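You operate a simulated robot arm through the tools that you are given. There is no shell and no other tool. Be economical: measure what you need, move in short steps, check, and stop when the job is done.

Carry out the task below with a simulated robot arm. There is one attempt and no reset: what you move stays moved.

TASK
Run the creased green striped towel through the mangle till it is smooth.
Fine: it lies beside the mangle; lay it square in the middle of the bed; end stop and guard down, knob at FIRM; leave it on the bed.

The check looks at the end state, three seconds after you hand in, the way a careful person would. Anything else that was tipped, shoved, dropped, spilled or broken makes it a failure. Flat cloth is picked up by pressing the open fingertips on it (5 to 10 N) and closing them slowly along it; thin cloth reads only 2 to 8 mm in the jaws.

THE ROBOT
A 5-joint arm with a two-finger parallel gripper on a trunk, on a base that drives. Base frame: it is fixed to the floor where the robot stands at the start and does not move with it; the origin is under the middle of the robot, x ahead of it, y to its left, z up. Units: mm, degrees, N and s.
With the tool pointing down near the work surface it reaches from about 580 to 940 mm from the robot's upright axis, wherever it stands. Its first joint turns from -149.0 to 149.0 degrees. Places, roughly: crank wheel of the mangle [300, 600, 700]; end stop of the mangle bed [500, 1100, 900]; guard bar of the mangle [400, 800, 1100]; mangle bed top [400, 900, 800]; pressure knob of the mangle [400, 700, 1100]. Payload 1.57 kg.
The TCP is the grasp point between the finger pads, 30 mm short of the fingertips. In the tool frame z runs along the fingers and y along their closing line. The gripper opens to 110 mm. The fingers are 24 mm wide and 12 mm thick; the gripper's body (48 by 112 mm) begins 78 mm behind the TCP.
Orientation is that of the tool frame in the base frame, as a unit quaternion [w, x, y, z]. With the fingers straight down and closing along the base's y, the tool's x points along the base's -x, its y along +y and its z along -z.

THE INTERFACE
- The arm moves only by the tool move_arm. Its argument "increments" is a list of rows, each a list of 7 numbers: the shift along the base's x, y, z in mm, then the turn, a rotation vector about the base's x, y, z in degrees, then the opening in per cent of the stroke, from 0 (shut) to 100 (fully open). In form: [[x, y, z, ax, ay, az, grip], ...]. A call has 1 to 12 rows; each row shifts and turns the commanded pose from where the row before left it. Rows are played at 5 a second. More than 50 mm and 8.6 degrees between two rows, or a gripper value outside its range, and nothing of the call is played. Where a pose cannot be reached the arm comes as near as it can. A force on the tool above 90 N (or 10 N above the force at the start of the call, whichever is more), or a blocked arm, ends the call early, and 0.2 s more pass. The fingers move at their own pace (about 153 mm/s each) and stop on an object; they squeeze with about 41 N. The grip force told is the motor's: it shows also when the fingers shut on nothing. Time passes only in rows, and 0.2 s behind the last, so rows that do not move let the fingers close. It gives the time, the measured TCP pose, the force on the tool (base axes), the opening and the grip force at its end, in the units of the frame above (readings bear some noise), with the torque about the TCP (base axes, N m) and any sound that the robot's microphone picked up.
- Cameras (640 x 400 px; columns grow to the right, rows downward): "scene" is now at [24.1, 184.1, 1701.2]; the picture's right is [0.27, -0.96, 0.00], its down [-0.80, -0.22, -0.56] and it looks along [0.54, 0.15, -0.83] (base axes); focal length 266 px, centre (320, 200). "wrist" rides on the gripper at [70, 16, -141] in the tool frame; the picture's right is [-0.23, 0.97, 0.00], its down [-0.86, -0.20, -0.48] and it looks along [-0.47, -0.11, 0.88] (tool axes); focal length 222 px, centre (320, 200). There is no depth. A picture from a camera that has moved, and an enlarged one, comes with that camera's place and axes in the base frame and with its lens.
- capture(camera): a new picture of that camera. The clock stands still meanwhile.
- slide_trunk(by): slides the trunk up (or, below 0, down) by that many mm; the arm and the scene camera ride with it, the base frame stays. It gives what a move gives, with no picture.
- base_move(legs): drives the robot by 1 to 6 legs, each [ahead, turn to the left] in mm and degrees, along the robot's own axes; the way and the turn of a leg run together, so that a leg with both is an arc; at most 1500 mm and 180 degrees a leg. The arm and the cameras ride along, it lands a little off, and it stops where it bumps. It gives what a move gives.
- head_to(pan, tilt): turns the head with the scene camera to pan (to the left, within 155 degrees either way) and tilt (down, from -29 to 69), counted from straight ahead of the robot. It gives what a move gives.
- inspect(camera, box): a new picture of the part [left, top, right, bottom] of that camera's present view, enlarged. The clock stands still meanwhile.
- finish_job(): hands the job in; it is judged then, once.

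Work in short steps. Places have to be worked out from the pictures, the camera data and where the tool is seen: move nearer, look again, correct. Check each grasp and each placing, and mend what went wrong. You have 120 turns and 82 pictures in all, those below and enlarged ones among them. Open the gripper and draw the arm clear of the work before you hand the job in, unless the task says otherwise; then end with one line.

The tools are called after "Request:" as a command line: name --pt "numbers of a row" for each row, then --argument value for the rest, lists and objects as JSON in quotes. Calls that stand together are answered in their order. move_arm: Moves the arm, as the interface text tells. Its arguments: {"type":"object","properties":{"increments":{"type":"array"}},"required":["increments"]} The other tools are called the same way: slide_trunk (by) slides the trunk up or down; base_move (legs) drives the base; head_to (pan, tilt) turns the head that bears the scene camera; capture (camera) takes a picture; inspect (camera, box) takes an enlarged picture of a part of a camera's view; finish_job () hands the job in.

At the start:

```text
time: 0.0
position: [165.2, 561.0, 1000.6]
tool_rot: [0.0, -0.015, 1.0, 0.0]
ft_force: [0.1, 0.5, 0.4]
ft_torque: [-0.01, -0.01, 0.0]
width: 110.2
finger_force: 0.0
trunk travel left (down, up): [-733.0, 237.0]
robot x, y, heading: [0.2, -3.0, 0.0]
head pan, tilt: [15.5, 55.9]
```

scene: 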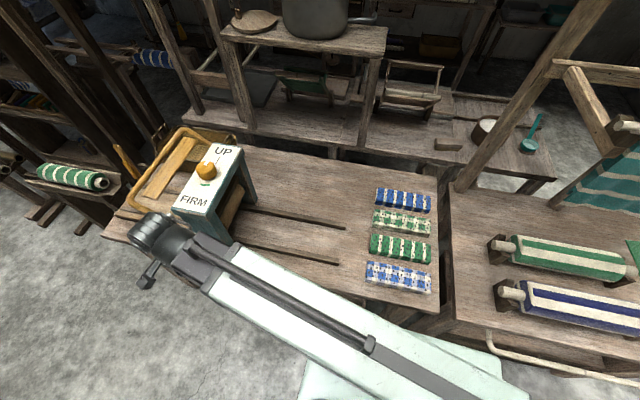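
wrist: 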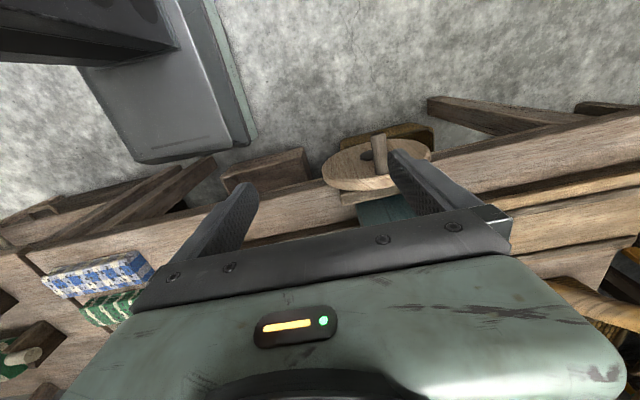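

The picture shows the mangle to the left with four folded cloths beside it; the green striped one is third. I look closer and turn the head to the mangle.

Request:
inspect --camera "scene" --box '[340, 170, 460, 300]'

Request:
head_to --pan 60 --tilt 45

Request:
capture --camera "scene"

```text
3.08 times, centred on (400, 235) of scene
camera zoom: at [24.1, 184.1, 1701.2], right [0.27, -0.96, 0.0], down [-0.8, -0.22, -0.56], along [0.54, 0.15, -0.83], focal length 817 px, centre (74, 92)
```

zoom: 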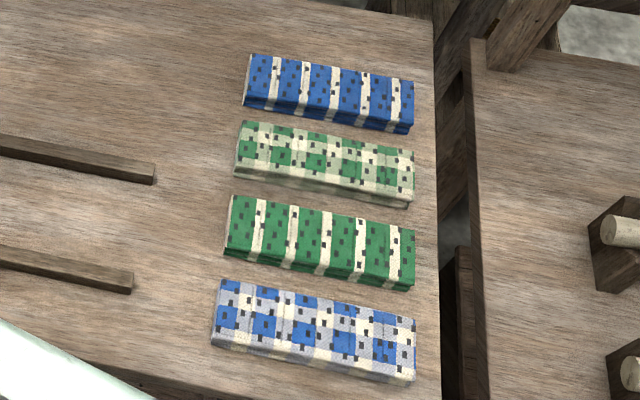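

```text
time: 1.1
position: [165.9, 561.2, 999.5]
tool_rot: [0.0, -0.015, 1.0, 0.0]
ft_force: [-0.4, -0.9, 1.3]
ft_torque: [-0.02, 0.01, 0.0]
width: 110.0
finger_force: 0.1
trunk travel left (down, up): [-733.0, 237.0]
robot x, y, heading: [-4.0, -1.3, -0.3]
head pan, tilt: [60.0, 45.0]
```

```text
78 pictures are left
camera scene: at [-3.7, 235.5, 1715.7], right [0.87, -0.5, 0.0], down [-0.35, -0.61, -0.71], along [0.35, 0.61, -0.71], focal length 266 px, centre (320, 200)
```

scene: 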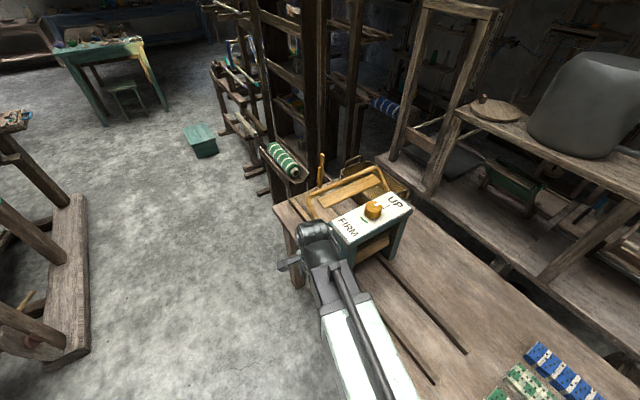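

The arm hides part of the mangle. I lift the trunk to clear the housing, then swing the arm to the right over the cloths.

Request:
slide_trunk --by 200

Request:
move_arm --pt "46 -16 0 0 0 0 100" --pt "45 -20 0 0 0 -5 100" --pt "43 -24 0 0 0 -5 100" --pt "41 -28 0 0 0 -5 100" --pt "39 -31 0 0 0 -5 100" --pt "36 -34 0 0 0 -5 100" --pt "33 -37 0 0 0 -5 100" --pt "30 -40 0 0 0 -5 100" --pt "26 -42 0 0 0 -5 100" --pt "23 -44 0 0 0 -5 100" --pt "20 -45 0 0 0 -5 100" --pt "16 -46 0 0 0 -5 100"

Request:
capture --camera "scene"

Request:
capture --camera "wrist"

```text
time: 3.3
position: [166.3, 562.4, 1199.6]
tool_rot: [0.0, -0.015, 1.0, -0.001]
ft_force: [-0.5, 0.0, 0.1]
ft_torque: [-0.02, 0.0, 0.01]
width: 110.2
finger_force: 0.0
trunk travel left (down, up): [-933.0, 37.0]
robot x, y, heading: [-2.3, -5.1, 0.0]
head pan, tilt: [60.0, 45.0]
```

```text
time: 5.9
position: [563.7, 153.7, 1200.5]
tool_rot: [0.0, 0.449, 0.894, 0.0]
ft_force: [-0.3, 0.1, 0.7]
ft_torque: [0.0, 0.0, 0.01]
width: 110.2
finger_force: 0.0
trunk travel left (down, up): [-933.0, 37.0]
robot x, y, heading: [0.1, -3.4, 0.3]
head pan, tilt: [60.0, 45.0]
```

```text
77 pictures are left
camera scene: at [-3.3, 234.8, 1915.8], right [0.87, -0.5, 0.0], down [-0.35, -0.61, -0.71], along [0.35, 0.61, -0.71], focal length 266 px, centre (320, 200)
```

scene: 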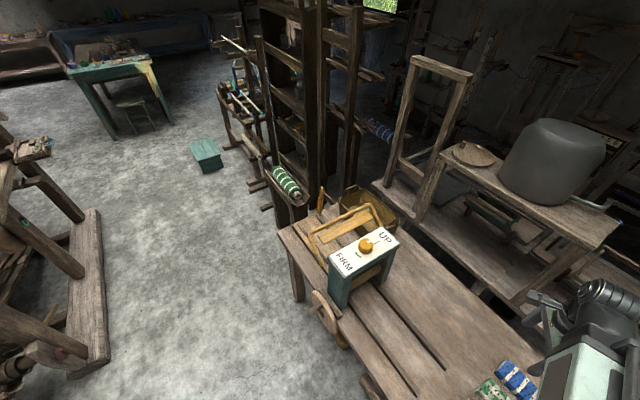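

```text
76 pictures are left
camera wrist: at [535.2, 219.8, 1341.2], right [0.92, 0.4, 0.0], down [0.35, -0.81, 0.48], along [0.19, -0.44, -0.88], focal length 222 px, centre (320, 200)
```

wrist: 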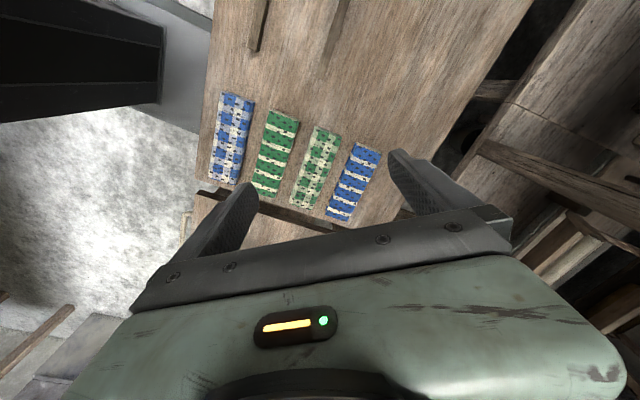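

Now the mangle is visible; I enlarge it.

Request:
inspect --camera "scene" --box '[260, 160, 480, 300]'

Request:
inspect --camera "scene" --box '[280, 260, 500, 400]'

```text
2.86 times, centred on (370, 230) of scene
camera zoom: at [-3.3, 234.8, 1915.8], right [0.87, -0.5, 0.0], down [-0.35, -0.61, -0.71], along [0.35, 0.61, -0.71], focal length 759 px, centre (177, 114)
```

zoom: 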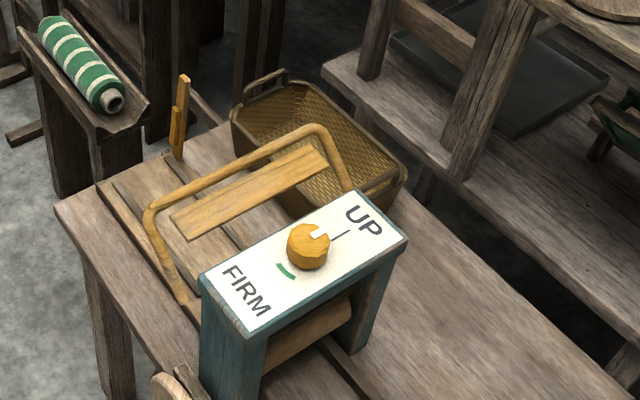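

```text
2.86 times, centred on (390, 330) of scene
camera zoom: at [-3.3, 234.8, 1915.8], right [0.87, -0.5, 0.0], down [-0.35, -0.61, -0.71], along [0.35, 0.61, -0.71], focal length 759 px, centre (120, -171)
```

zoom: 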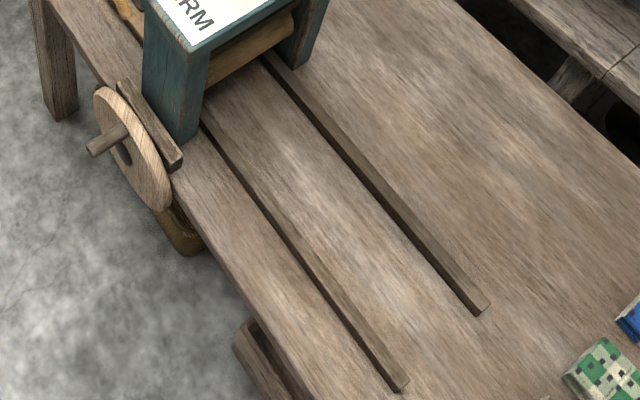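

The bed lies between the two rails, seemingly running under the roller and beyond; end stop and guard are up, the knob is at UP. Before driving I check the floor behind and to my left.

Request:
head_to --pan 120 --tilt 45

Request:
capture --camera "scene"

Request:
head_to --pan -155 --tilt 45

Request:
capture --camera "scene"

Request:
head_to --pan 10 --tilt 60

Request:
capture --camera "scene"

```text
time: 7.2
position: [564.7, 155.5, 1199.4]
tool_rot: [0.0, 0.449, 0.894, 0.0]
ft_force: [0.2, -0.7, 0.3]
ft_torque: [-0.01, 0.01, 0.02]
width: 110.0
finger_force: 0.0
trunk travel left (down, up): [-933.0, 37.0]
robot x, y, heading: [2.5, -4.1, 0.1]
head pan, tilt: [120.0, 45.0]
```

```text
73 pictures are left
camera scene: at [-84.8, 235.6, 1915.8], right [0.87, 0.5, 0.0], down [0.35, -0.61, -0.71], along [-0.35, 0.61, -0.71], focal length 266 px, centre (320, 200)
```

scene: 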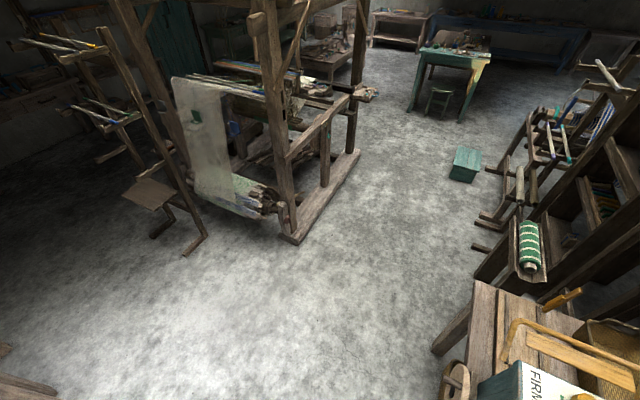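

```text
time: 11.0
position: [564.0, 155.8, 1200.3]
tool_rot: [0.001, 0.449, 0.893, 0.0]
ft_force: [0.4, -0.1, 0.6]
ft_torque: [-0.02, -0.01, 0.0]
width: 110.1
finger_force: 0.0
trunk travel left (down, up): [-933.0, 37.0]
robot x, y, heading: [-1.7, -4.0, -0.1]
head pan, tilt: [-154.7, 45.0]
```

```text
72 pictures are left
camera scene: at [-117.8, 130.4, 1915.8], right [-0.43, 0.9, 0.0], down [0.64, 0.3, -0.71], along [-0.64, -0.3, -0.71], focal length 266 px, centre (320, 200)
```

scene: 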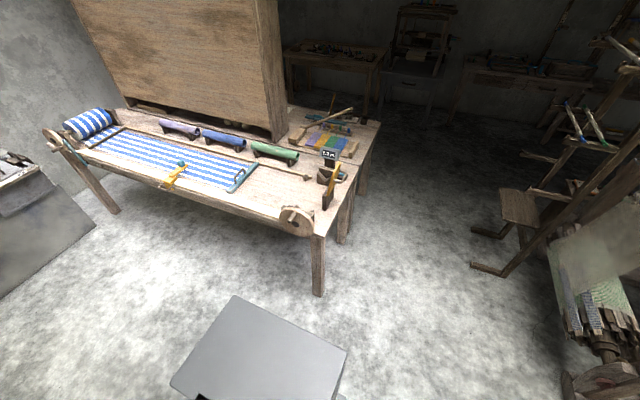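

```text
time: 13.5
position: [563.6, 155.5, 1199.5]
tool_rot: [0.0, 0.448, 0.894, 0.0]
ft_force: [0.2, 0.6, 0.4]
ft_torque: [-0.01, 0.05, -0.03]
width: 110.0
finger_force: 0.0
trunk travel left (down, up): [-933.0, 37.0]
robot x, y, heading: [-1.1, -2.7, -0.2]
head pan, tilt: [10.0, 60.0]
```

```text
71 pictures are left
camera scene: at [21.4, 176.6, 1896.3], right [0.17, -0.99, 0.0], down [-0.85, -0.15, -0.5], along [0.49, 0.09, -0.87], focal length 266 px, centre (320, 200)
```

scene: 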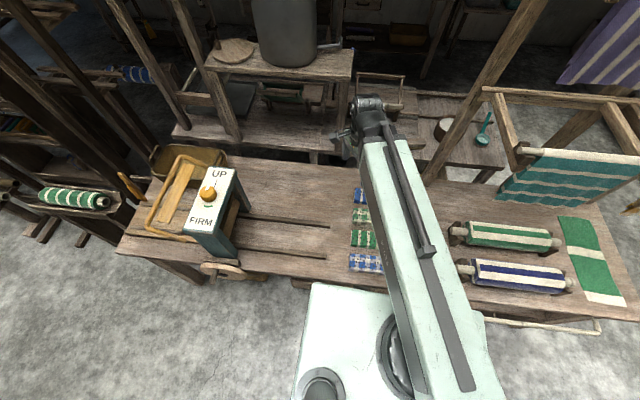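

Behind me is clear for about half a metre. I back off 170 mm so the cloths are within reach.

Request:
base_move --legs '[[-170, 0]]'

Request:
move_arm --pt "30 -15 0 0 0 8 100" --pt "30 -15 0 0 0 8 100" --pt "25 -15 0 0 0 8 100" --pt "0 -15 0 0 0 8 100" --pt "0 -15 0 0 0 8 100" --pt "0 -15 0 0 0 8 100" --pt "0 0 0 0 0 5 100"

Request:
capture --camera "wrist"

```text
time: 15.0
position: [394.4, 156.5, 1200.0]
tool_rot: [0.0, 0.449, 0.894, 0.0]
ft_force: [-0.7, -0.3, 0.2]
ft_torque: [0.02, 0.0, 0.0]
width: 109.8
finger_force: 0.1
trunk travel left (down, up): [-933.0, 37.0]
robot x, y, heading: [-168.2, -2.7, -0.1]
head pan, tilt: [10.0, 60.0]
```

```text
time: 16.6
position: [478.5, 64.5, 1199.6]
tool_rot: [0.0, 0.002, 1.0, -0.001]
ft_force: [-0.2, 0.7, 0.2]
ft_torque: [0.0, 0.0, 0.0]
width: 109.9
finger_force: 0.0
trunk travel left (down, up): [-933.0, 37.0]
robot x, y, heading: [-173.0, -2.5, 0.1]
head pan, tilt: [10.0, 60.0]
```

```text
70 pictures are left
camera wrist: at [409.6, 81.9, 1341.2], right [0.23, 0.97, 0.0], down [0.85, -0.2, 0.48], along [0.47, -0.11, -0.88], focal length 222 px, centre (320, 200)
```

wrist: 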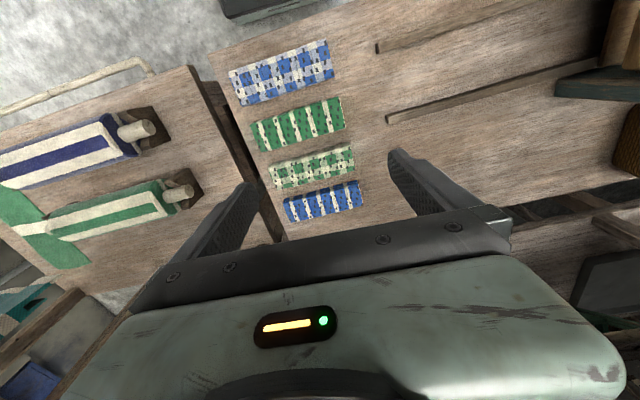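

The green striped cloth is at about (497, 8), roughly 220 by 75 mm, yawed ~3-4°. I position above it, lower the trunk and look closely.

Request:
move_arm --pt "18 -24 0 0 0 3.5 100" --pt "0 -30 0 0 0 0 100"

Request:
slide_trunk --by -280

Request:
capture --camera "wrist"

Request:
capture --camera "scene"

```text
time: 17.2
position: [497.6, 10.6, 1198.9]
tool_rot: [0.0, -0.028, 1.0, 0.0]
ft_force: [0.6, -0.1, -0.2]
ft_torque: [0.01, -0.01, 0.0]
width: 109.9
finger_force: 0.1
trunk travel left (down, up): [-933.0, 37.0]
robot x, y, heading: [-166.8, -4.2, 0.2]
head pan, tilt: [10.0, 60.0]
```

```text
time: 20.0
position: [497.4, 10.6, 920.5]
tool_rot: [0.0, -0.028, 1.0, 0.0]
ft_force: [-0.3, 0.2, 0.0]
ft_torque: [0.0, -0.04, 0.04]
width: 109.9
finger_force: 0.0
trunk travel left (down, up): [-653.0, 317.0]
robot x, y, heading: [-169.7, -3.9, -0.0]
head pan, tilt: [10.0, 60.0]
```

```text
69 pictures are left
camera wrist: at [426.9, 23.4, 1061.3], right [0.17, 0.98, 0.0], down [0.86, -0.15, 0.48], along [0.47, -0.08, -0.88], focal length 222 px, centre (320, 200)
```

wrist: 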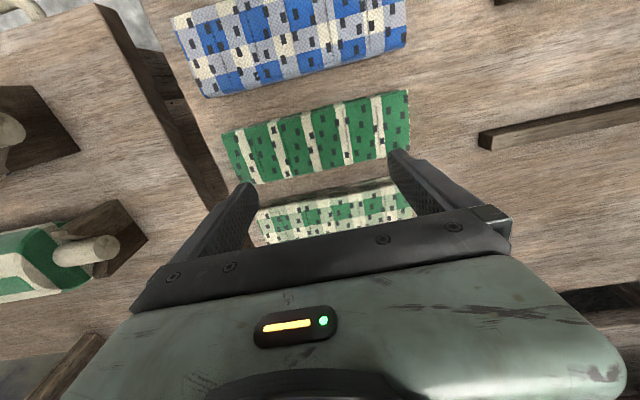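

```text
68 pictures are left
camera scene: at [-148.0, 176.7, 1616.3], right [0.17, -0.98, 0.0], down [-0.85, -0.15, -0.5], along [0.49, 0.09, -0.87], focal length 266 px, centre (320, 200)
```

scene: 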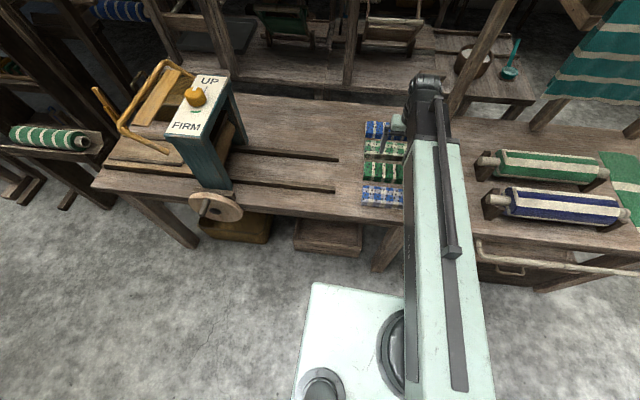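

I enlarge to judge the thickness of the cloth.

Request:
inspect --camera "wrist" --box '[200, 70, 430, 214]'

Request:
inspect --camera "scene" --box '[340, 100, 440, 220]'

Request:
inspect --camera "scene" --box '[80, 50, 260, 220]'

```text
2.78 times, centred on (315, 142) of wrist
camera zoom: at [426.9, 23.4, 1061.3], right [0.17, 0.98, 0.0], down [0.86, -0.15, 0.48], along [0.47, -0.08, -0.88], focal length 617 px, centre (334, 361)
```

zoom: 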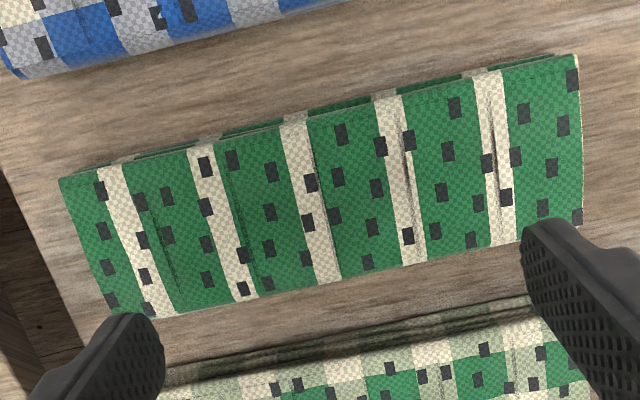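

```text
3.33 times, centred on (390, 160) of scene
camera zoom: at [-148.0, 176.7, 1616.3], right [0.17, -0.98, 0.0], down [-0.85, -0.15, -0.5], along [0.49, 0.09, -0.87], focal length 886 px, centre (87, 333)
```

zoom: 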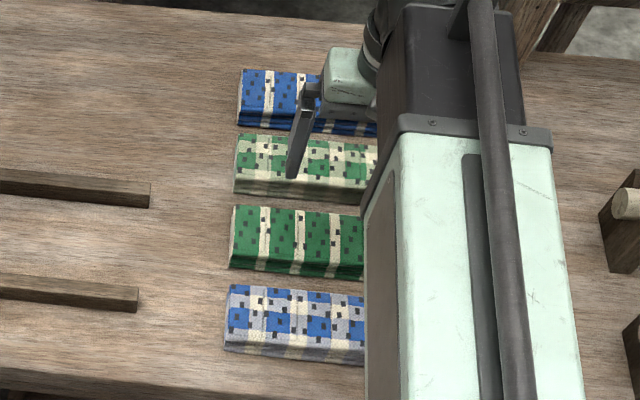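

```text
2.35 times, centred on (170, 135) of scene
camera zoom: at [-148.0, 176.7, 1616.3], right [0.17, -0.98, 0.0], down [-0.85, -0.15, -0.5], along [0.49, 0.09, -0.87], focal length 625 px, centre (673, 353)
```

zoom: 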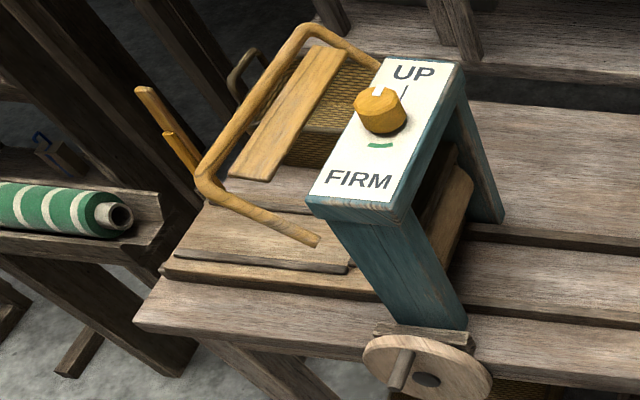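

The stack is about 20 mm thick with ~45 mm gaps to its neighbours, so I can grip it across its width. I spin the tool -90° so the fingers close along x, opening 100 mm.

Request:
move_arm --pt "-2 -4 0 0 0 -8.2 91" --pt "0 0 0 0 0 -8.2 91" --pt "0 0 0 0 0 -8.2 91" --pt "0 0 0 0 0 -8.2 91" --pt "0 0 0 0 0 -8.2 91" --pt "0 0 0 0 0 -8.2 91" --pt "0 0 0 0 0 -8.2 91" --pt "0 0 0 0 0 -8.2 91" --pt "0 0 0 0 0 -8.2 91" --pt "0 0 0 0 0 -8.2 91" --pt "0 0 0 0 0 -8.2 91"

Request:
move_arm --pt "0 0 -30 0 0 0 91" --pt "0 0 -30 0 0 0 91" --pt "0 0 0 0 0 0 91"

Request:
capture --camera "wrist"

```text
time: 22.4
position: [496.4, 6.5, 919.9]
tool_rot: [0.0, 0.69, 0.724, 0.0]
ft_force: [0.7, 0.0, 0.0]
ft_torque: [-0.02, 0.01, 0.02]
width: 100.0
finger_force: 0.0
trunk travel left (down, up): [-653.0, 317.0]
robot x, y, heading: [-171.7, -5.9, 0.1]
head pan, tilt: [10.0, 60.0]
```

```text
time: 23.2
position: [496.4, 6.6, 918.6]
tool_rot: [0.0, 0.689, 0.725, 0.0]
ft_force: [-0.2, -0.6, 0.3]
ft_torque: [0.03, 0.01, 0.0]
width: 100.1
finger_force: 0.0
out of reach, approached as far as the arm can: row 1, 2
trunk travel left (down, up): [-653.0, 317.0]
robot x, y, heading: [-169.2, -5.5, 0.1]
head pan, tilt: [10.0, 60.0]
```

```text
64 pictures are left
camera wrist: at [507.8, 77.7, 1061.2], right [0.98, -0.18, 0.0], down [-0.15, -0.86, 0.48], along [-0.08, -0.47, -0.88], focal length 222 px, centre (320, 200)
```

wrist: 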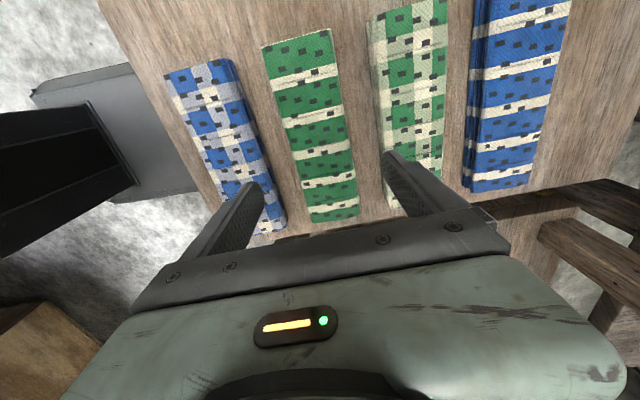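

The arm itself is at its low limit, so I lower with the trunk; fingers are centred over the gaps.

Request:
slide_trunk --by -75

Request:
capture --camera "wrist"

```text
time: 24.3
position: [496.3, 7.3, 844.5]
tool_rot: [0.0, 0.688, 0.726, 0.0]
ft_force: [-0.5, -1.0, -0.5]
ft_torque: [0.03, -0.02, 0.01]
width: 100.2
finger_force: 0.1
trunk travel left (down, up): [-578.0, 392.0]
robot x, y, heading: [-168.4, -4.2, 0.1]
head pan, tilt: [10.0, 60.0]
```

```text
63 pictures are left
camera wrist: at [507.7, 77.7, 986.2], right [0.98, -0.18, 0.0], down [-0.15, -0.86, 0.48], along [-0.08, -0.47, -0.88], focal length 222 px, centre (320, 200)
```

wrist: 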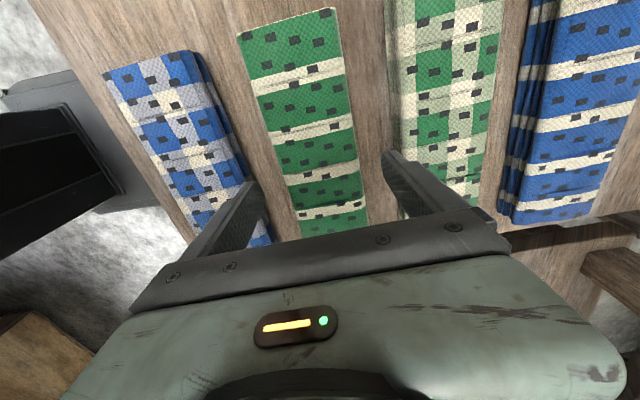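

Gaps: left 413–457, cloth 457–532, right 532–563. I set the opening to 92 mm, centre on 494, and lower most of the way.

Request:
move_arm --pt "-2 0 0 0 0 0 83.6" --pt "0 0 0 0 0 0 83.6"

Request:
slide_trunk --by -32

Request:
capture --camera "wrist"

```text
time: 24.9
position: [494.0, 6.7, 844.6]
tool_rot: [0.0, 0.688, 0.725, 0.0]
ft_force: [0.0, 0.8, 0.0]
ft_torque: [0.0, 0.01, -0.02]
width: 92.3
finger_force: 0.0
trunk travel left (down, up): [-578.0, 392.0]
robot x, y, heading: [-169.0, -4.3, -0.3]
head pan, tilt: [10.0, 60.0]
```

```text
time: 25.7
position: [492.8, 7.8, 812.4]
tool_rot: [0.0, 0.688, 0.725, 0.0]
ft_force: [-0.4, -0.3, 0.9]
ft_torque: [-0.02, 0.03, 0.03]
width: 92.0
finger_force: 0.0
trunk travel left (down, up): [-546.0, 424.0]
robot x, y, heading: [-172.5, -5.4, 0.1]
head pan, tilt: [10.0, 60.0]
```

```text
62 pictures are left
camera wrist: at [505.9, 77.8, 954.2], right [0.98, -0.18, 0.0], down [-0.15, -0.86, 0.48], along [-0.08, -0.47, -0.88], focal length 222 px, centre (320, 200)
```

wrist: 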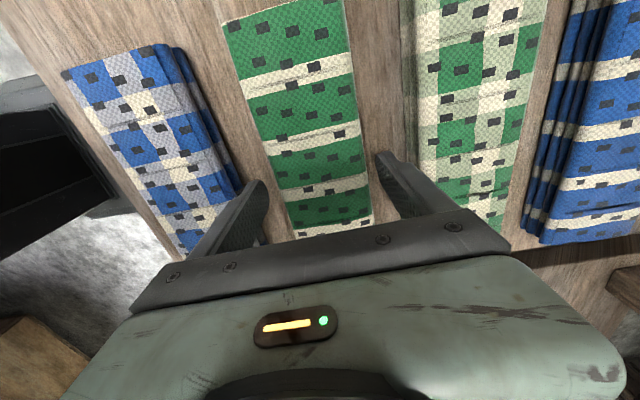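

Both fingertips are in the gaps. I lower further in a small step and watch the force.

Request:
slide_trunk --by -8

Request:
slide_trunk --by -5

Request:
inspect --camera "wrist" --box '[220, 90, 450, 250]'

```text
time: 26.2
position: [493.9, 7.7, 804.8]
tool_rot: [0.001, 0.689, 0.725, 0.0]
ft_force: [0.0, -0.4, 0.5]
ft_torque: [0.02, 0.01, 0.01]
width: 91.9
finger_force: 0.1
trunk travel left (down, up): [-538.0, 432.0]
robot x, y, heading: [-171.8, -4.3, 0.0]
head pan, tilt: [10.0, 60.0]
```

```text
time: 26.8
position: [494.3, 6.5, 799.7]
tool_rot: [0.0, 0.689, 0.725, 0.001]
ft_force: [0.5, 0.8, -0.8]
ft_torque: [0.0, 0.0, 0.03]
width: 92.1
finger_force: 0.1
trunk travel left (down, up): [-533.0, 437.0]
robot x, y, heading: [-168.0, -5.5, 0.1]
head pan, tilt: [10.0, 60.0]
```

```text
2.50 times, centred on (335, 170) of wrist
camera zoom: at [505.9, 77.8, 941.2], right [0.98, -0.18, 0.0], down [-0.15, -0.86, 0.48], along [-0.08, -0.47, -0.88], focal length 555 px, centre (282, 275)
```

zoom: 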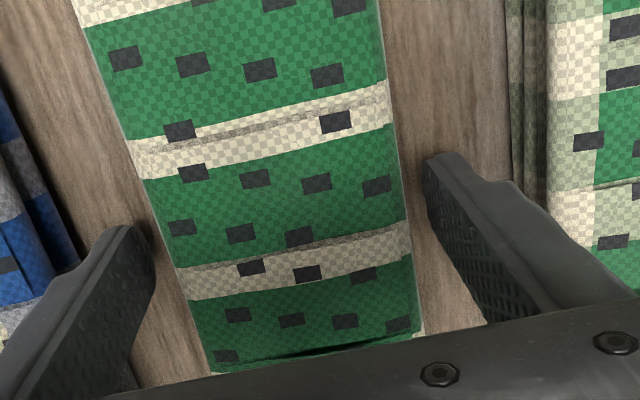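

No contact yet and tips are below the cloth's top. I close slowly.

Request:
move_arm --pt "0 0 0 0 0 0 78" --pt "0 0 0 0 0 0 74" --pt "0 0 0 0 0 0 70" --pt "0 0 0 0 0 0 66" --pt "0 0 0 0 0 0 62" --pt "0 0 0 0 0 0 58" --pt "0 0 0 0 0 0 54"

Request:
capture --camera "wrist"

```text
time: 28.4
position: [493.7, 7.8, 799.0]
tool_rot: [0.0, 0.689, 0.725, 0.0]
ft_force: [0.5, 0.6, 0.0]
ft_torque: [-0.03, -0.05, 0.02]
width: 72.9
finger_force: 41.2
trunk travel left (down, up): [-533.0, 437.0]
robot x, y, heading: [-169.2, -2.6, 0.2]
head pan, tilt: [10.0, 60.0]
```

```text
60 pictures are left
camera wrist: at [505.9, 77.8, 941.2], right [0.98, -0.18, 0.0], down [-0.15, -0.86, 0.48], along [-0.08, -0.47, -0.88], focal length 222 px, centre (320, 200)
```

wrist: 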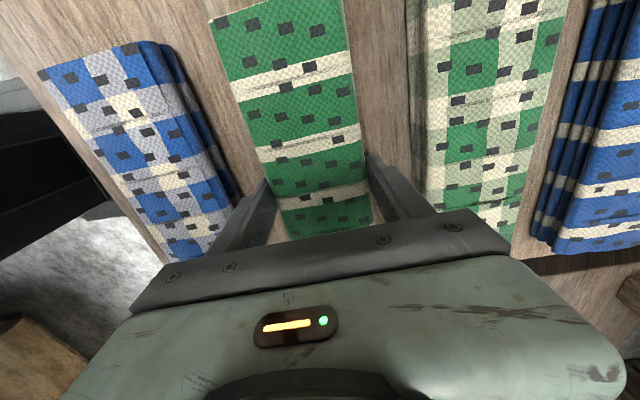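

The grip stopped at 73 mm with 41 N: the cloth is held as a firm stack. I lift with the trunk and check.

Request:
move_arm --pt "0 0 0 0 0 0 40" --pt "0 0 0 0 0 0 40"

Request:
slide_trunk --by 60

Request:
capture --camera "wrist"

```text
time: 29.0
position: [494.1, 6.6, 800.1]
tool_rot: [0.0, 0.688, 0.726, -0.001]
ft_force: [1.6, 0.0, 0.2]
ft_torque: [0.01, -0.04, -0.03]
width: 73.1
finger_force: 41.0
trunk travel left (down, up): [-533.0, 437.0]
robot x, y, heading: [-166.0, -6.4, -0.1]
head pan, tilt: [10.0, 60.0]
```

```text
time: 30.0
position: [493.3, 6.3, 860.5]
tool_rot: [0.001, 0.688, 0.725, 0.0]
ft_force: [-0.4, -0.3, -0.3]
ft_torque: [0.03, 0.0, 0.01]
width: 72.8
finger_force: 41.0
trunk travel left (down, up): [-593.0, 377.0]
robot x, y, heading: [-169.6, -6.1, -0.2]
head pan, tilt: [10.0, 60.0]
```

```text
59 pictures are left
camera wrist: at [506.0, 77.9, 1001.1], right [0.98, -0.18, 0.0], down [-0.15, -0.86, 0.48], along [-0.08, -0.47, -0.88], focal length 222 px, centre (320, 200)
```

wrist: 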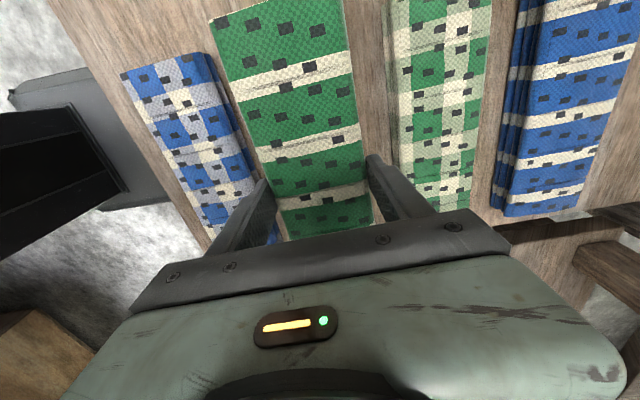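

The cloth lifts as a rigid stack. I raise to about 1230 mm, then turn left and drive alongside the mangle at a distance.

Request:
slide_trunk --by 370

Request:
base_move --legs '[[0, 101.5], [780, 0]]'

Request:
head_to --pan -80 --tilt 50

Request:
capture --camera "scene"

Request:
capture --camera "wrist"

```text
time: 33.6
position: [492.9, 7.7, 1230.8]
tool_rot: [-0.001, 0.689, 0.725, 0.0]
ft_force: [-0.3, -0.1, -1.3]
ft_torque: [0.01, 0.02, 0.02]
width: 72.7
finger_force: 40.6
trunk travel left (down, up): [-963.0, 7.0]
robot x, y, heading: [-171.6, -9.5, 0.1]
head pan, tilt: [10.0, 60.0]
```

```text
time: 42.0
position: [-449.9, 1419.4, 1229.2]
tool_rot: [0.0, -0.119, 0.993, 0.0]
ft_force: [0.0, 0.9, -1.4]
ft_torque: [-0.02, -0.03, -0.01]
width: 73.4
finger_force: 41.4
trunk travel left (down, up): [-963.0, 7.0]
robot x, y, heading: [-319.0, 767.1, 100.5]
head pan, tilt: [10.0, 60.0]
```

```text
time: 43.7
position: [-449.9, 1418.9, 1229.2]
tool_rot: [0.0, -0.119, 0.993, 0.0]
ft_force: [-0.1, -0.5, -1.8]
ft_torque: [0.0, -0.03, 0.01]
width: 73.0
finger_force: 41.0
trunk travel left (down, up): [-963.0, 7.0]
robot x, y, heading: [-321.9, 771.3, 100.4]
head pan, tilt: [-80.0, 50.0]
```

```text
58 pictures are left
camera scene: at [-406.2, 720.6, 1938.8], right [0.35, -0.94, 0.0], down [-0.72, -0.27, -0.64], along [0.6, 0.22, -0.77], focal length 266 px, centre (320, 200)
```

scene: 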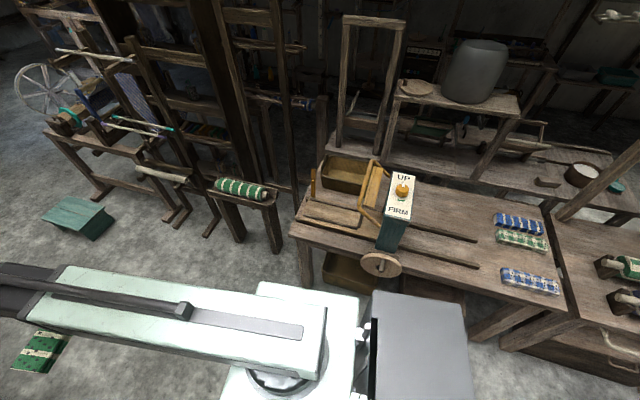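

```text
57 pictures are left
camera wrist: at [-522.1, 1418.5, 1371.1], right [-0.01, 1.0, 0.0], down [0.88, 0.01, 0.48], along [0.48, 0.01, -0.88], focal length 222 px, centre (320, 200)
```

wrist: 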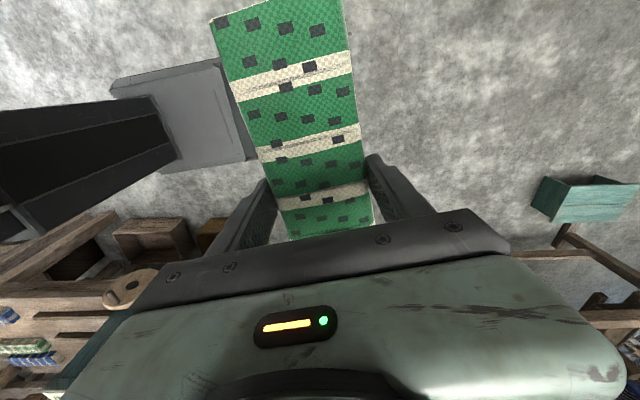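

Now I enlarge the mangle from this side.

Request:
inspect --camera "scene" --box '[280, 140, 440, 290]'

```text
2.67 times, centred on (360, 215) of scene
camera zoom: at [-406.2, 720.6, 1938.8], right [0.35, -0.94, 0.0], down [-0.72, -0.27, -0.64], along [0.6, 0.22, -0.77], focal length 708 px, centre (213, 160)
```

zoom: 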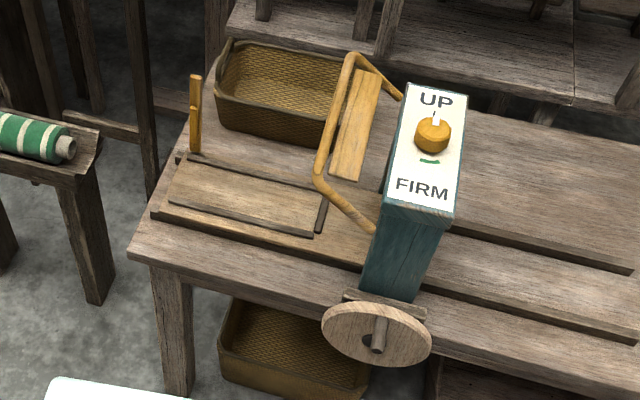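

The bed plate seems to be centred near (415, 954), roughly 300×105 mm, z≈790; the raised guard is at y≈800 and the stop stands near (508, 1126). I swing the arm over it at 1230 mm height, keeping the cloth held.

Request:
move_arm --pt "41 11 0 0 0 -4.1 40" --pt "42 8 0 0 0 -4.1 40" --pt "42.5 6 0 0 0 -4.1 40" --pt "43 3 0 0 0 -4.1 40" --pt "43 0 0 0 0 -4.1 40" --pt "43.6 -2.7 0 0 0 -4.1 40" --pt "43.5 -5.4 0 0 0 -4.1 40" --pt "43.4 -8.3 0 0 0 -4.1 40" --pt "43 -11 0 0 0 -4.1 40" --pt "42.5 -14 0 0 0 -4.1 40" --pt "41.6 -16.7 0 0 0 -4.1 40" --pt "40.5 -19.8 0 0 0 -4.1 40"

Request:
move_arm --pt "39.7 -22.1 0 0 0 -4.1 40" --pt "38.3 -24.8 0 0 0 -4.1 40" --pt "36.9 -27.2 0 0 0 -4.1 40" --pt "35.3 -29.7 0 0 0 -4.1 40" --pt "33.4 -32.2 0 0 0 -4.1 40" --pt "31.5 -34.3 0 0 0 -4.1 40" --pt "29.4 -36.5 0 0 0 -4.1 40" --pt "26.8 -38.8 0 0 0 -4.1 40" --pt "24.7 -40.4 0 0 0 -4.1 40" --pt "22.3 -42.1 0 0 0 -4.1 40" --pt "19.6 -43.7 0 0 0 -4.1 40" --pt "16.7 -44.3 0 0 0 -4.1 40"

Request:
capture --camera "wrist"

Request:
capture --camera "scene"

```text
time: 46.3
position: [61.6, 1368.3, 1230.3]
tool_rot: [0.0, 0.305, 0.952, 0.0]
ft_force: [0.8, -0.7, -1.0]
ft_torque: [0.0, 0.01, 0.05]
width: 73.1
finger_force: 41.4
trunk travel left (down, up): [-963.0, 7.0]
robot x, y, heading: [-320.7, 769.2, 100.3]
head pan, tilt: [-80.0, 50.0]
```

```text
time: 48.9
position: [414.5, 951.8, 1229.3]
tool_rot: [0.0, 0.674, 0.739, 0.0]
ft_force: [-0.5, 0.6, -1.4]
ft_torque: [0.03, -0.05, -0.01]
width: 73.1
finger_force: 40.8
trunk travel left (down, up): [-963.0, 7.0]
robot x, y, heading: [-319.5, 770.2, 100.3]
head pan, tilt: [-80.0, 50.0]
```

```text
55 pictures are left
camera wrist: at [423.9, 1022.9, 1371.2], right [0.99, -0.14, 0.0], down [-0.12, -0.87, 0.48], along [-0.07, -0.47, -0.88], focal length 222 px, centre (320, 200)
```

wrist: 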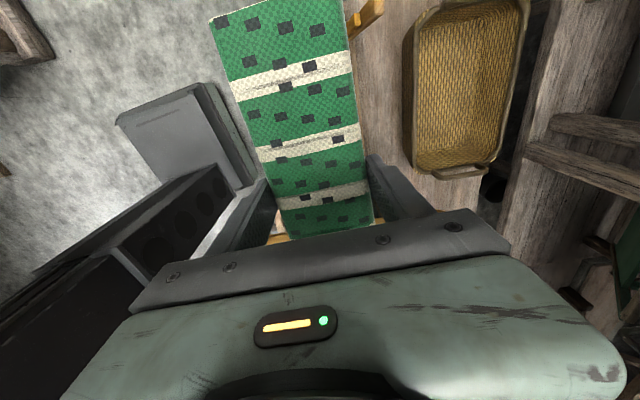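

```text
54 pictures are left
camera scene: at [-405.5, 719.3, 1938.8], right [0.35, -0.94, 0.0], down [-0.72, -0.27, -0.64], along [0.6, 0.22, -0.77], focal length 266 px, centre (320, 200)
```

scene: 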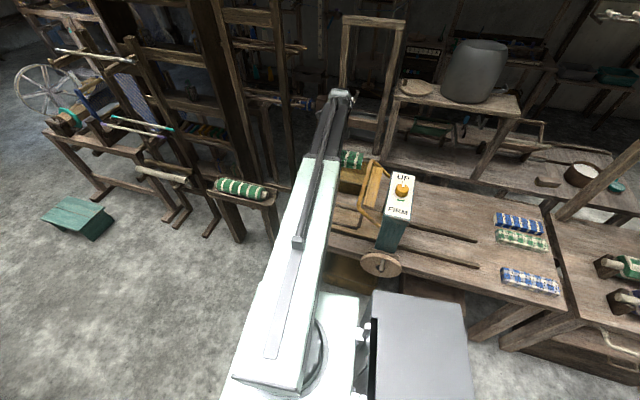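

The cloth itself hides the bed, so I move the tool ~160 mm towards me to see the bed past the cloth's edge with the wrist camera.

Request:
move_arm --pt "-40 12 0 0 0 0 40" --pt "-40 12 0 0 0 0 40" --pt "-40 12 0 0 0 0 40" --pt "-40 12 0 0 0 0 40"

Request:
capture --camera "wrist"

Request:
inspect --camera "wrist" --box '[330, 0, 490, 170]'

```text
time: 49.9
position: [253.5, 1001.2, 1230.3]
tool_rot: [0.0, 0.674, 0.739, 0.0]
ft_force: [-0.1, 0.1, -1.2]
ft_torque: [0.0, -0.04, 0.03]
width: 73.1
finger_force: 40.8
trunk travel left (down, up): [-963.0, 7.0]
robot x, y, heading: [-319.1, 769.1, 100.3]
head pan, tilt: [-80.0, 50.0]
```

```text
53 pictures are left
camera wrist: at [263.1, 1071.9, 1371.4], right [0.99, -0.14, 0.0], down [-0.12, -0.87, 0.48], along [-0.06, -0.47, -0.88], focal length 222 px, centre (320, 200)
```

wrist: 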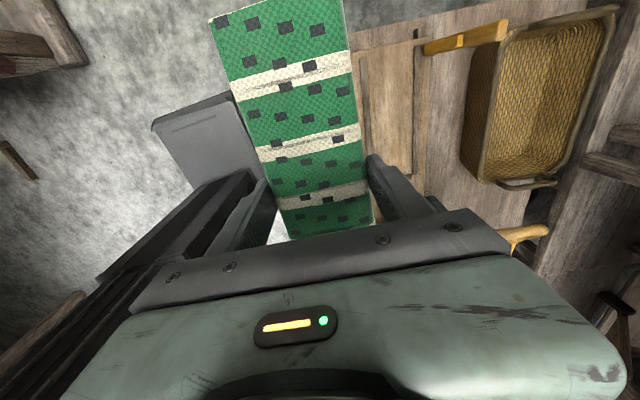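

```text
2.35 times, centred on (410, 85) of wrist
camera zoom: at [263.1, 1071.9, 1371.4], right [0.99, -0.14, 0.0], down [-0.12, -0.87, 0.48], along [-0.06, -0.47, -0.88], focal length 523 px, centre (108, 471)
```

zoom: 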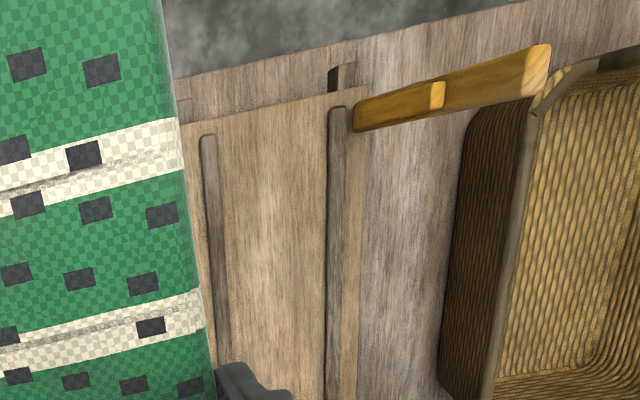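

The bed is a board with two raised strips, inner gap x≈369–471 at its far end. I lower the trunk beside the bed for a more precise look at its place and yaw.

Request:
slide_trunk --by -260

Request:
capture --camera "wrist"

Request:
capture --camera "scene"

```text
time: 52.6
position: [254.9, 1000.9, 969.9]
tool_rot: [0.001, 0.674, 0.739, 0.0]
ft_force: [0.2, -0.2, -1.0]
ft_torque: [-0.03, -0.02, -0.03]
width: 73.2
finger_force: 40.6
trunk travel left (down, up): [-703.0, 267.0]
robot x, y, heading: [-318.9, 769.2, 100.2]
head pan, tilt: [-80.0, 50.0]
```

```text
51 pictures are left
camera wrist: at [264.3, 1071.8, 1111.2], right [0.99, -0.14, 0.0], down [-0.12, -0.87, 0.48], along [-0.06, -0.47, -0.88], focal length 222 px, centre (320, 200)
```

wrist: 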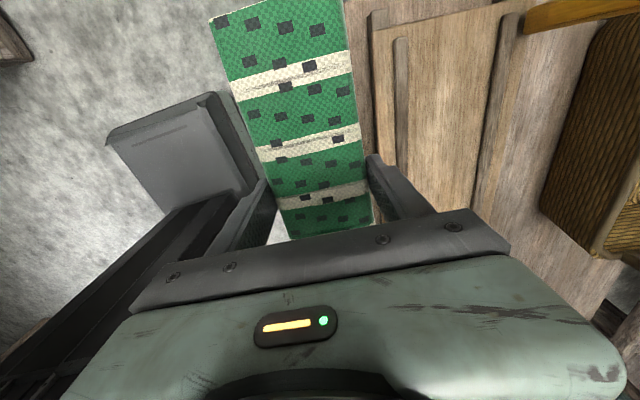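

```text
50 pictures are left
camera scene: at [-405.9, 720.2, 1678.9], right [0.35, -0.94, 0.0], down [-0.72, -0.27, -0.64], along [0.6, 0.22, -0.77], focal length 266 px, centre (320, 200)
```

scene: 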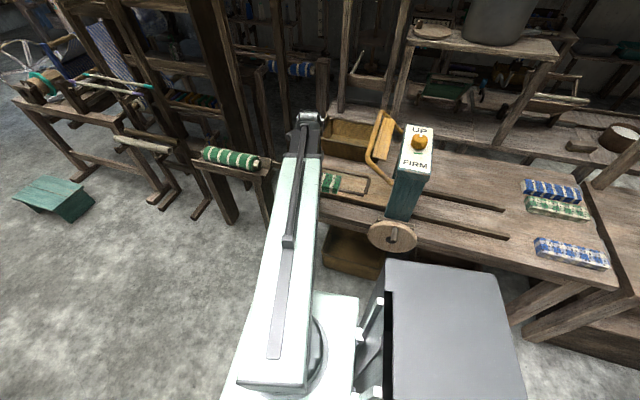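

Request:
inspect --camera "wrist" --box '[340, 0, 560, 230]'

```text
1.74 times, centred on (450, 115) of wrist
camera zoom: at [264.3, 1071.8, 1111.2], right [0.99, -0.14, 0.0], down [-0.12, -0.87, 0.48], along [-0.06, -0.47, -0.88], focal length 386 px, centre (94, 348)
```

zoom: 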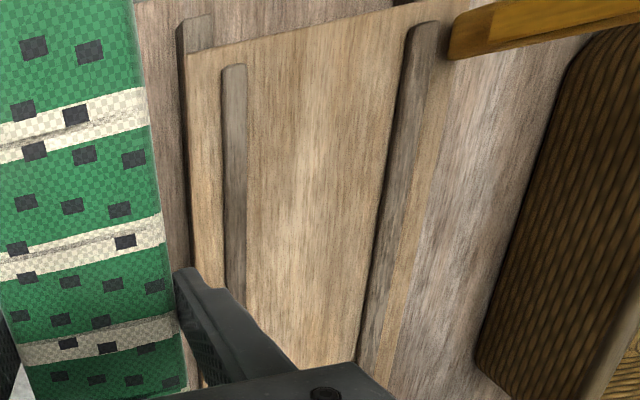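

Bed yaw is about 3°, centreline x≈430 at y≈930, far edge y≈1114. I need the bed's near end, so I enlarge the scene there.

Request:
inspect --camera "scene" --box '[310, 150, 430, 250]'

```text
4.00 times, centred on (370, 200) of scene
camera zoom: at [-405.9, 720.2, 1678.9], right [0.35, -0.94, 0.0], down [-0.72, -0.27, -0.64], along [0.6, 0.22, -0.77], focal length 1063 px, centre (120, 200)
```

zoom: 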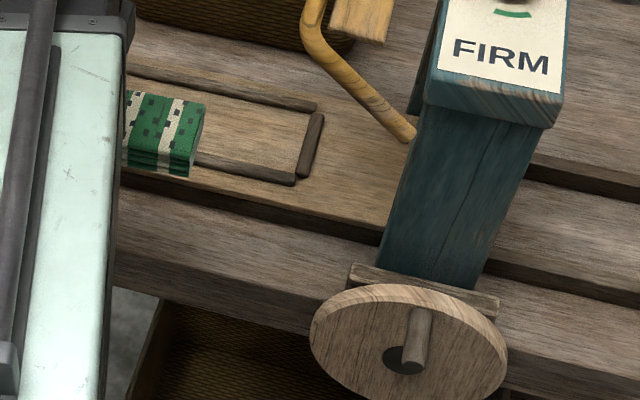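

The bed's tray is framed by two strips and a cross strip at y≈806, open to the end stop. I'll lay the cloth centred at about (429.5, 952), yaw 3°. Moving over at this height, then lowering.

Request:
move_arm --pt "44 -12 0 0 0 -1.1 40" --pt "44 -12 0 0 0 -1.1 40" --pt "44 -12 0 0 0 0 40" --pt "43 -13 0 0 0 0 40" --pt "0 0 0 0 0 0 40"

Request:
slide_trunk --by -105

Request:
capture --camera "wrist"

Request:
capture --camera "scene"

```text
time: 53.8
position: [431.3, 951.4, 969.3]
tool_rot: [0.0, 0.687, 0.727, 0.0]
ft_force: [-0.1, -0.3, -1.3]
ft_torque: [-0.02, 0.03, 0.01]
width: 73.3
finger_force: 40.7
trunk travel left (down, up): [-703.0, 267.0]
robot x, y, heading: [-319.3, 769.4, 100.6]
head pan, tilt: [-80.0, 50.0]
```

```text
time: 55.1
position: [431.1, 951.7, 864.2]
tool_rot: [0.0, 0.688, 0.726, 0.0]
ft_force: [0.5, 0.8, -1.8]
ft_torque: [0.01, 0.03, 0.01]
width: 73.0
finger_force: 41.0
trunk travel left (down, up): [-598.0, 372.0]
robot x, y, heading: [-318.2, 770.0, 100.2]
head pan, tilt: [-80.0, 50.0]
```

```text
47 pictures are left
camera wrist: at [442.7, 1022.3, 1006.2], right [0.98, -0.17, 0.0], down [-0.15, -0.86, 0.48], along [-0.08, -0.47, -0.88], focal length 222 px, centre (320, 200)
```

wrist: 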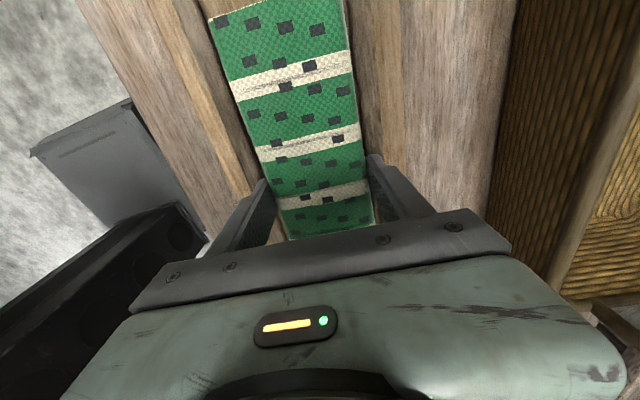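

```text
46 pictures are left
camera scene: at [-405.9, 720.1, 1573.9], right [0.35, -0.94, 0.0], down [-0.72, -0.27, -0.64], along [0.6, 0.22, -0.77], focal length 266 px, centre (320, 200)
```

scene: 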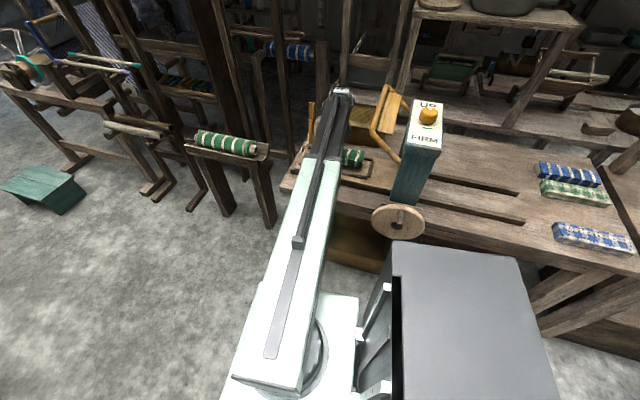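

I enlarge the wrist view to check centring between the strips.

Request:
inspect --camera "wrist" --box '[150, 0, 450, 230]'

```text
1.74 times, centred on (300, 115) of wrist
camera zoom: at [442.7, 1022.3, 1006.2], right [0.98, -0.17, 0.0], down [-0.15, -0.86, 0.48], along [-0.08, -0.47, -0.88], focal length 386 px, centre (355, 348)
```

zoom: 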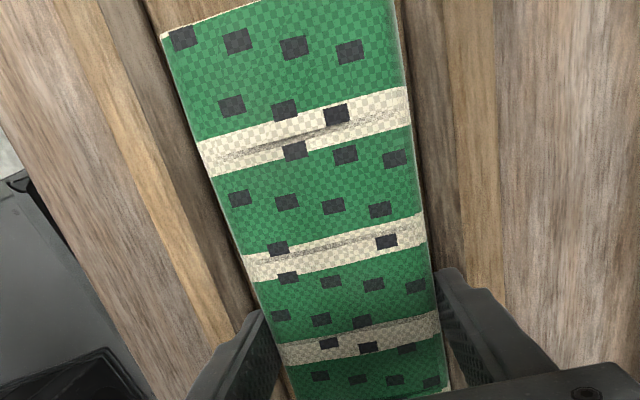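

I need the strip edges more exactly, so I enlarge both sides.

Request:
inspect --camera "wrist" --box '[340, 60, 460, 160]'

Request:
inspect --camera "wrist" --box '[170, 60, 290, 160]'

```text
4.00 times, centred on (400, 110) of wrist
camera zoom: at [442.7, 1022.3, 1006.2], right [0.98, -0.17, 0.0], down [-0.15, -0.86, 0.48], along [-0.08, -0.47, -0.88], focal length 888 px, centre (0, 560)
```

zoom: 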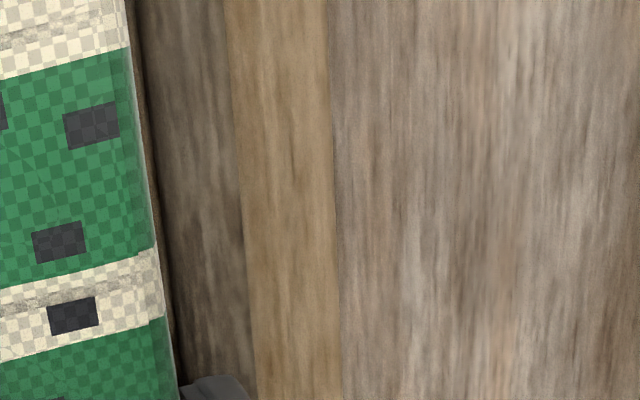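

```text
4.00 times, centred on (230, 110) of wrist
camera zoom: at [442.7, 1022.3, 1006.2], right [0.98, -0.17, 0.0], down [-0.15, -0.86, 0.48], along [-0.08, -0.47, -0.88], focal length 888 px, centre (680, 560)
```

zoom: 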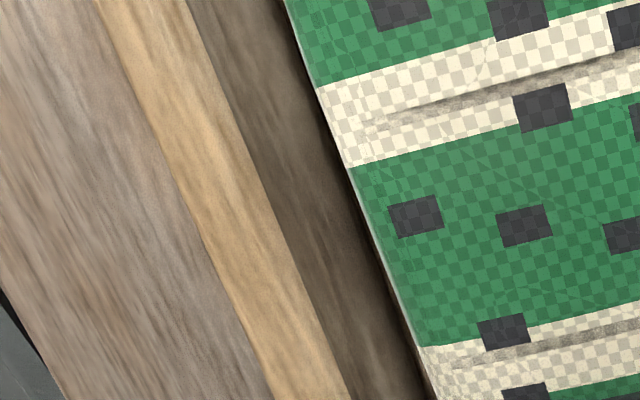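

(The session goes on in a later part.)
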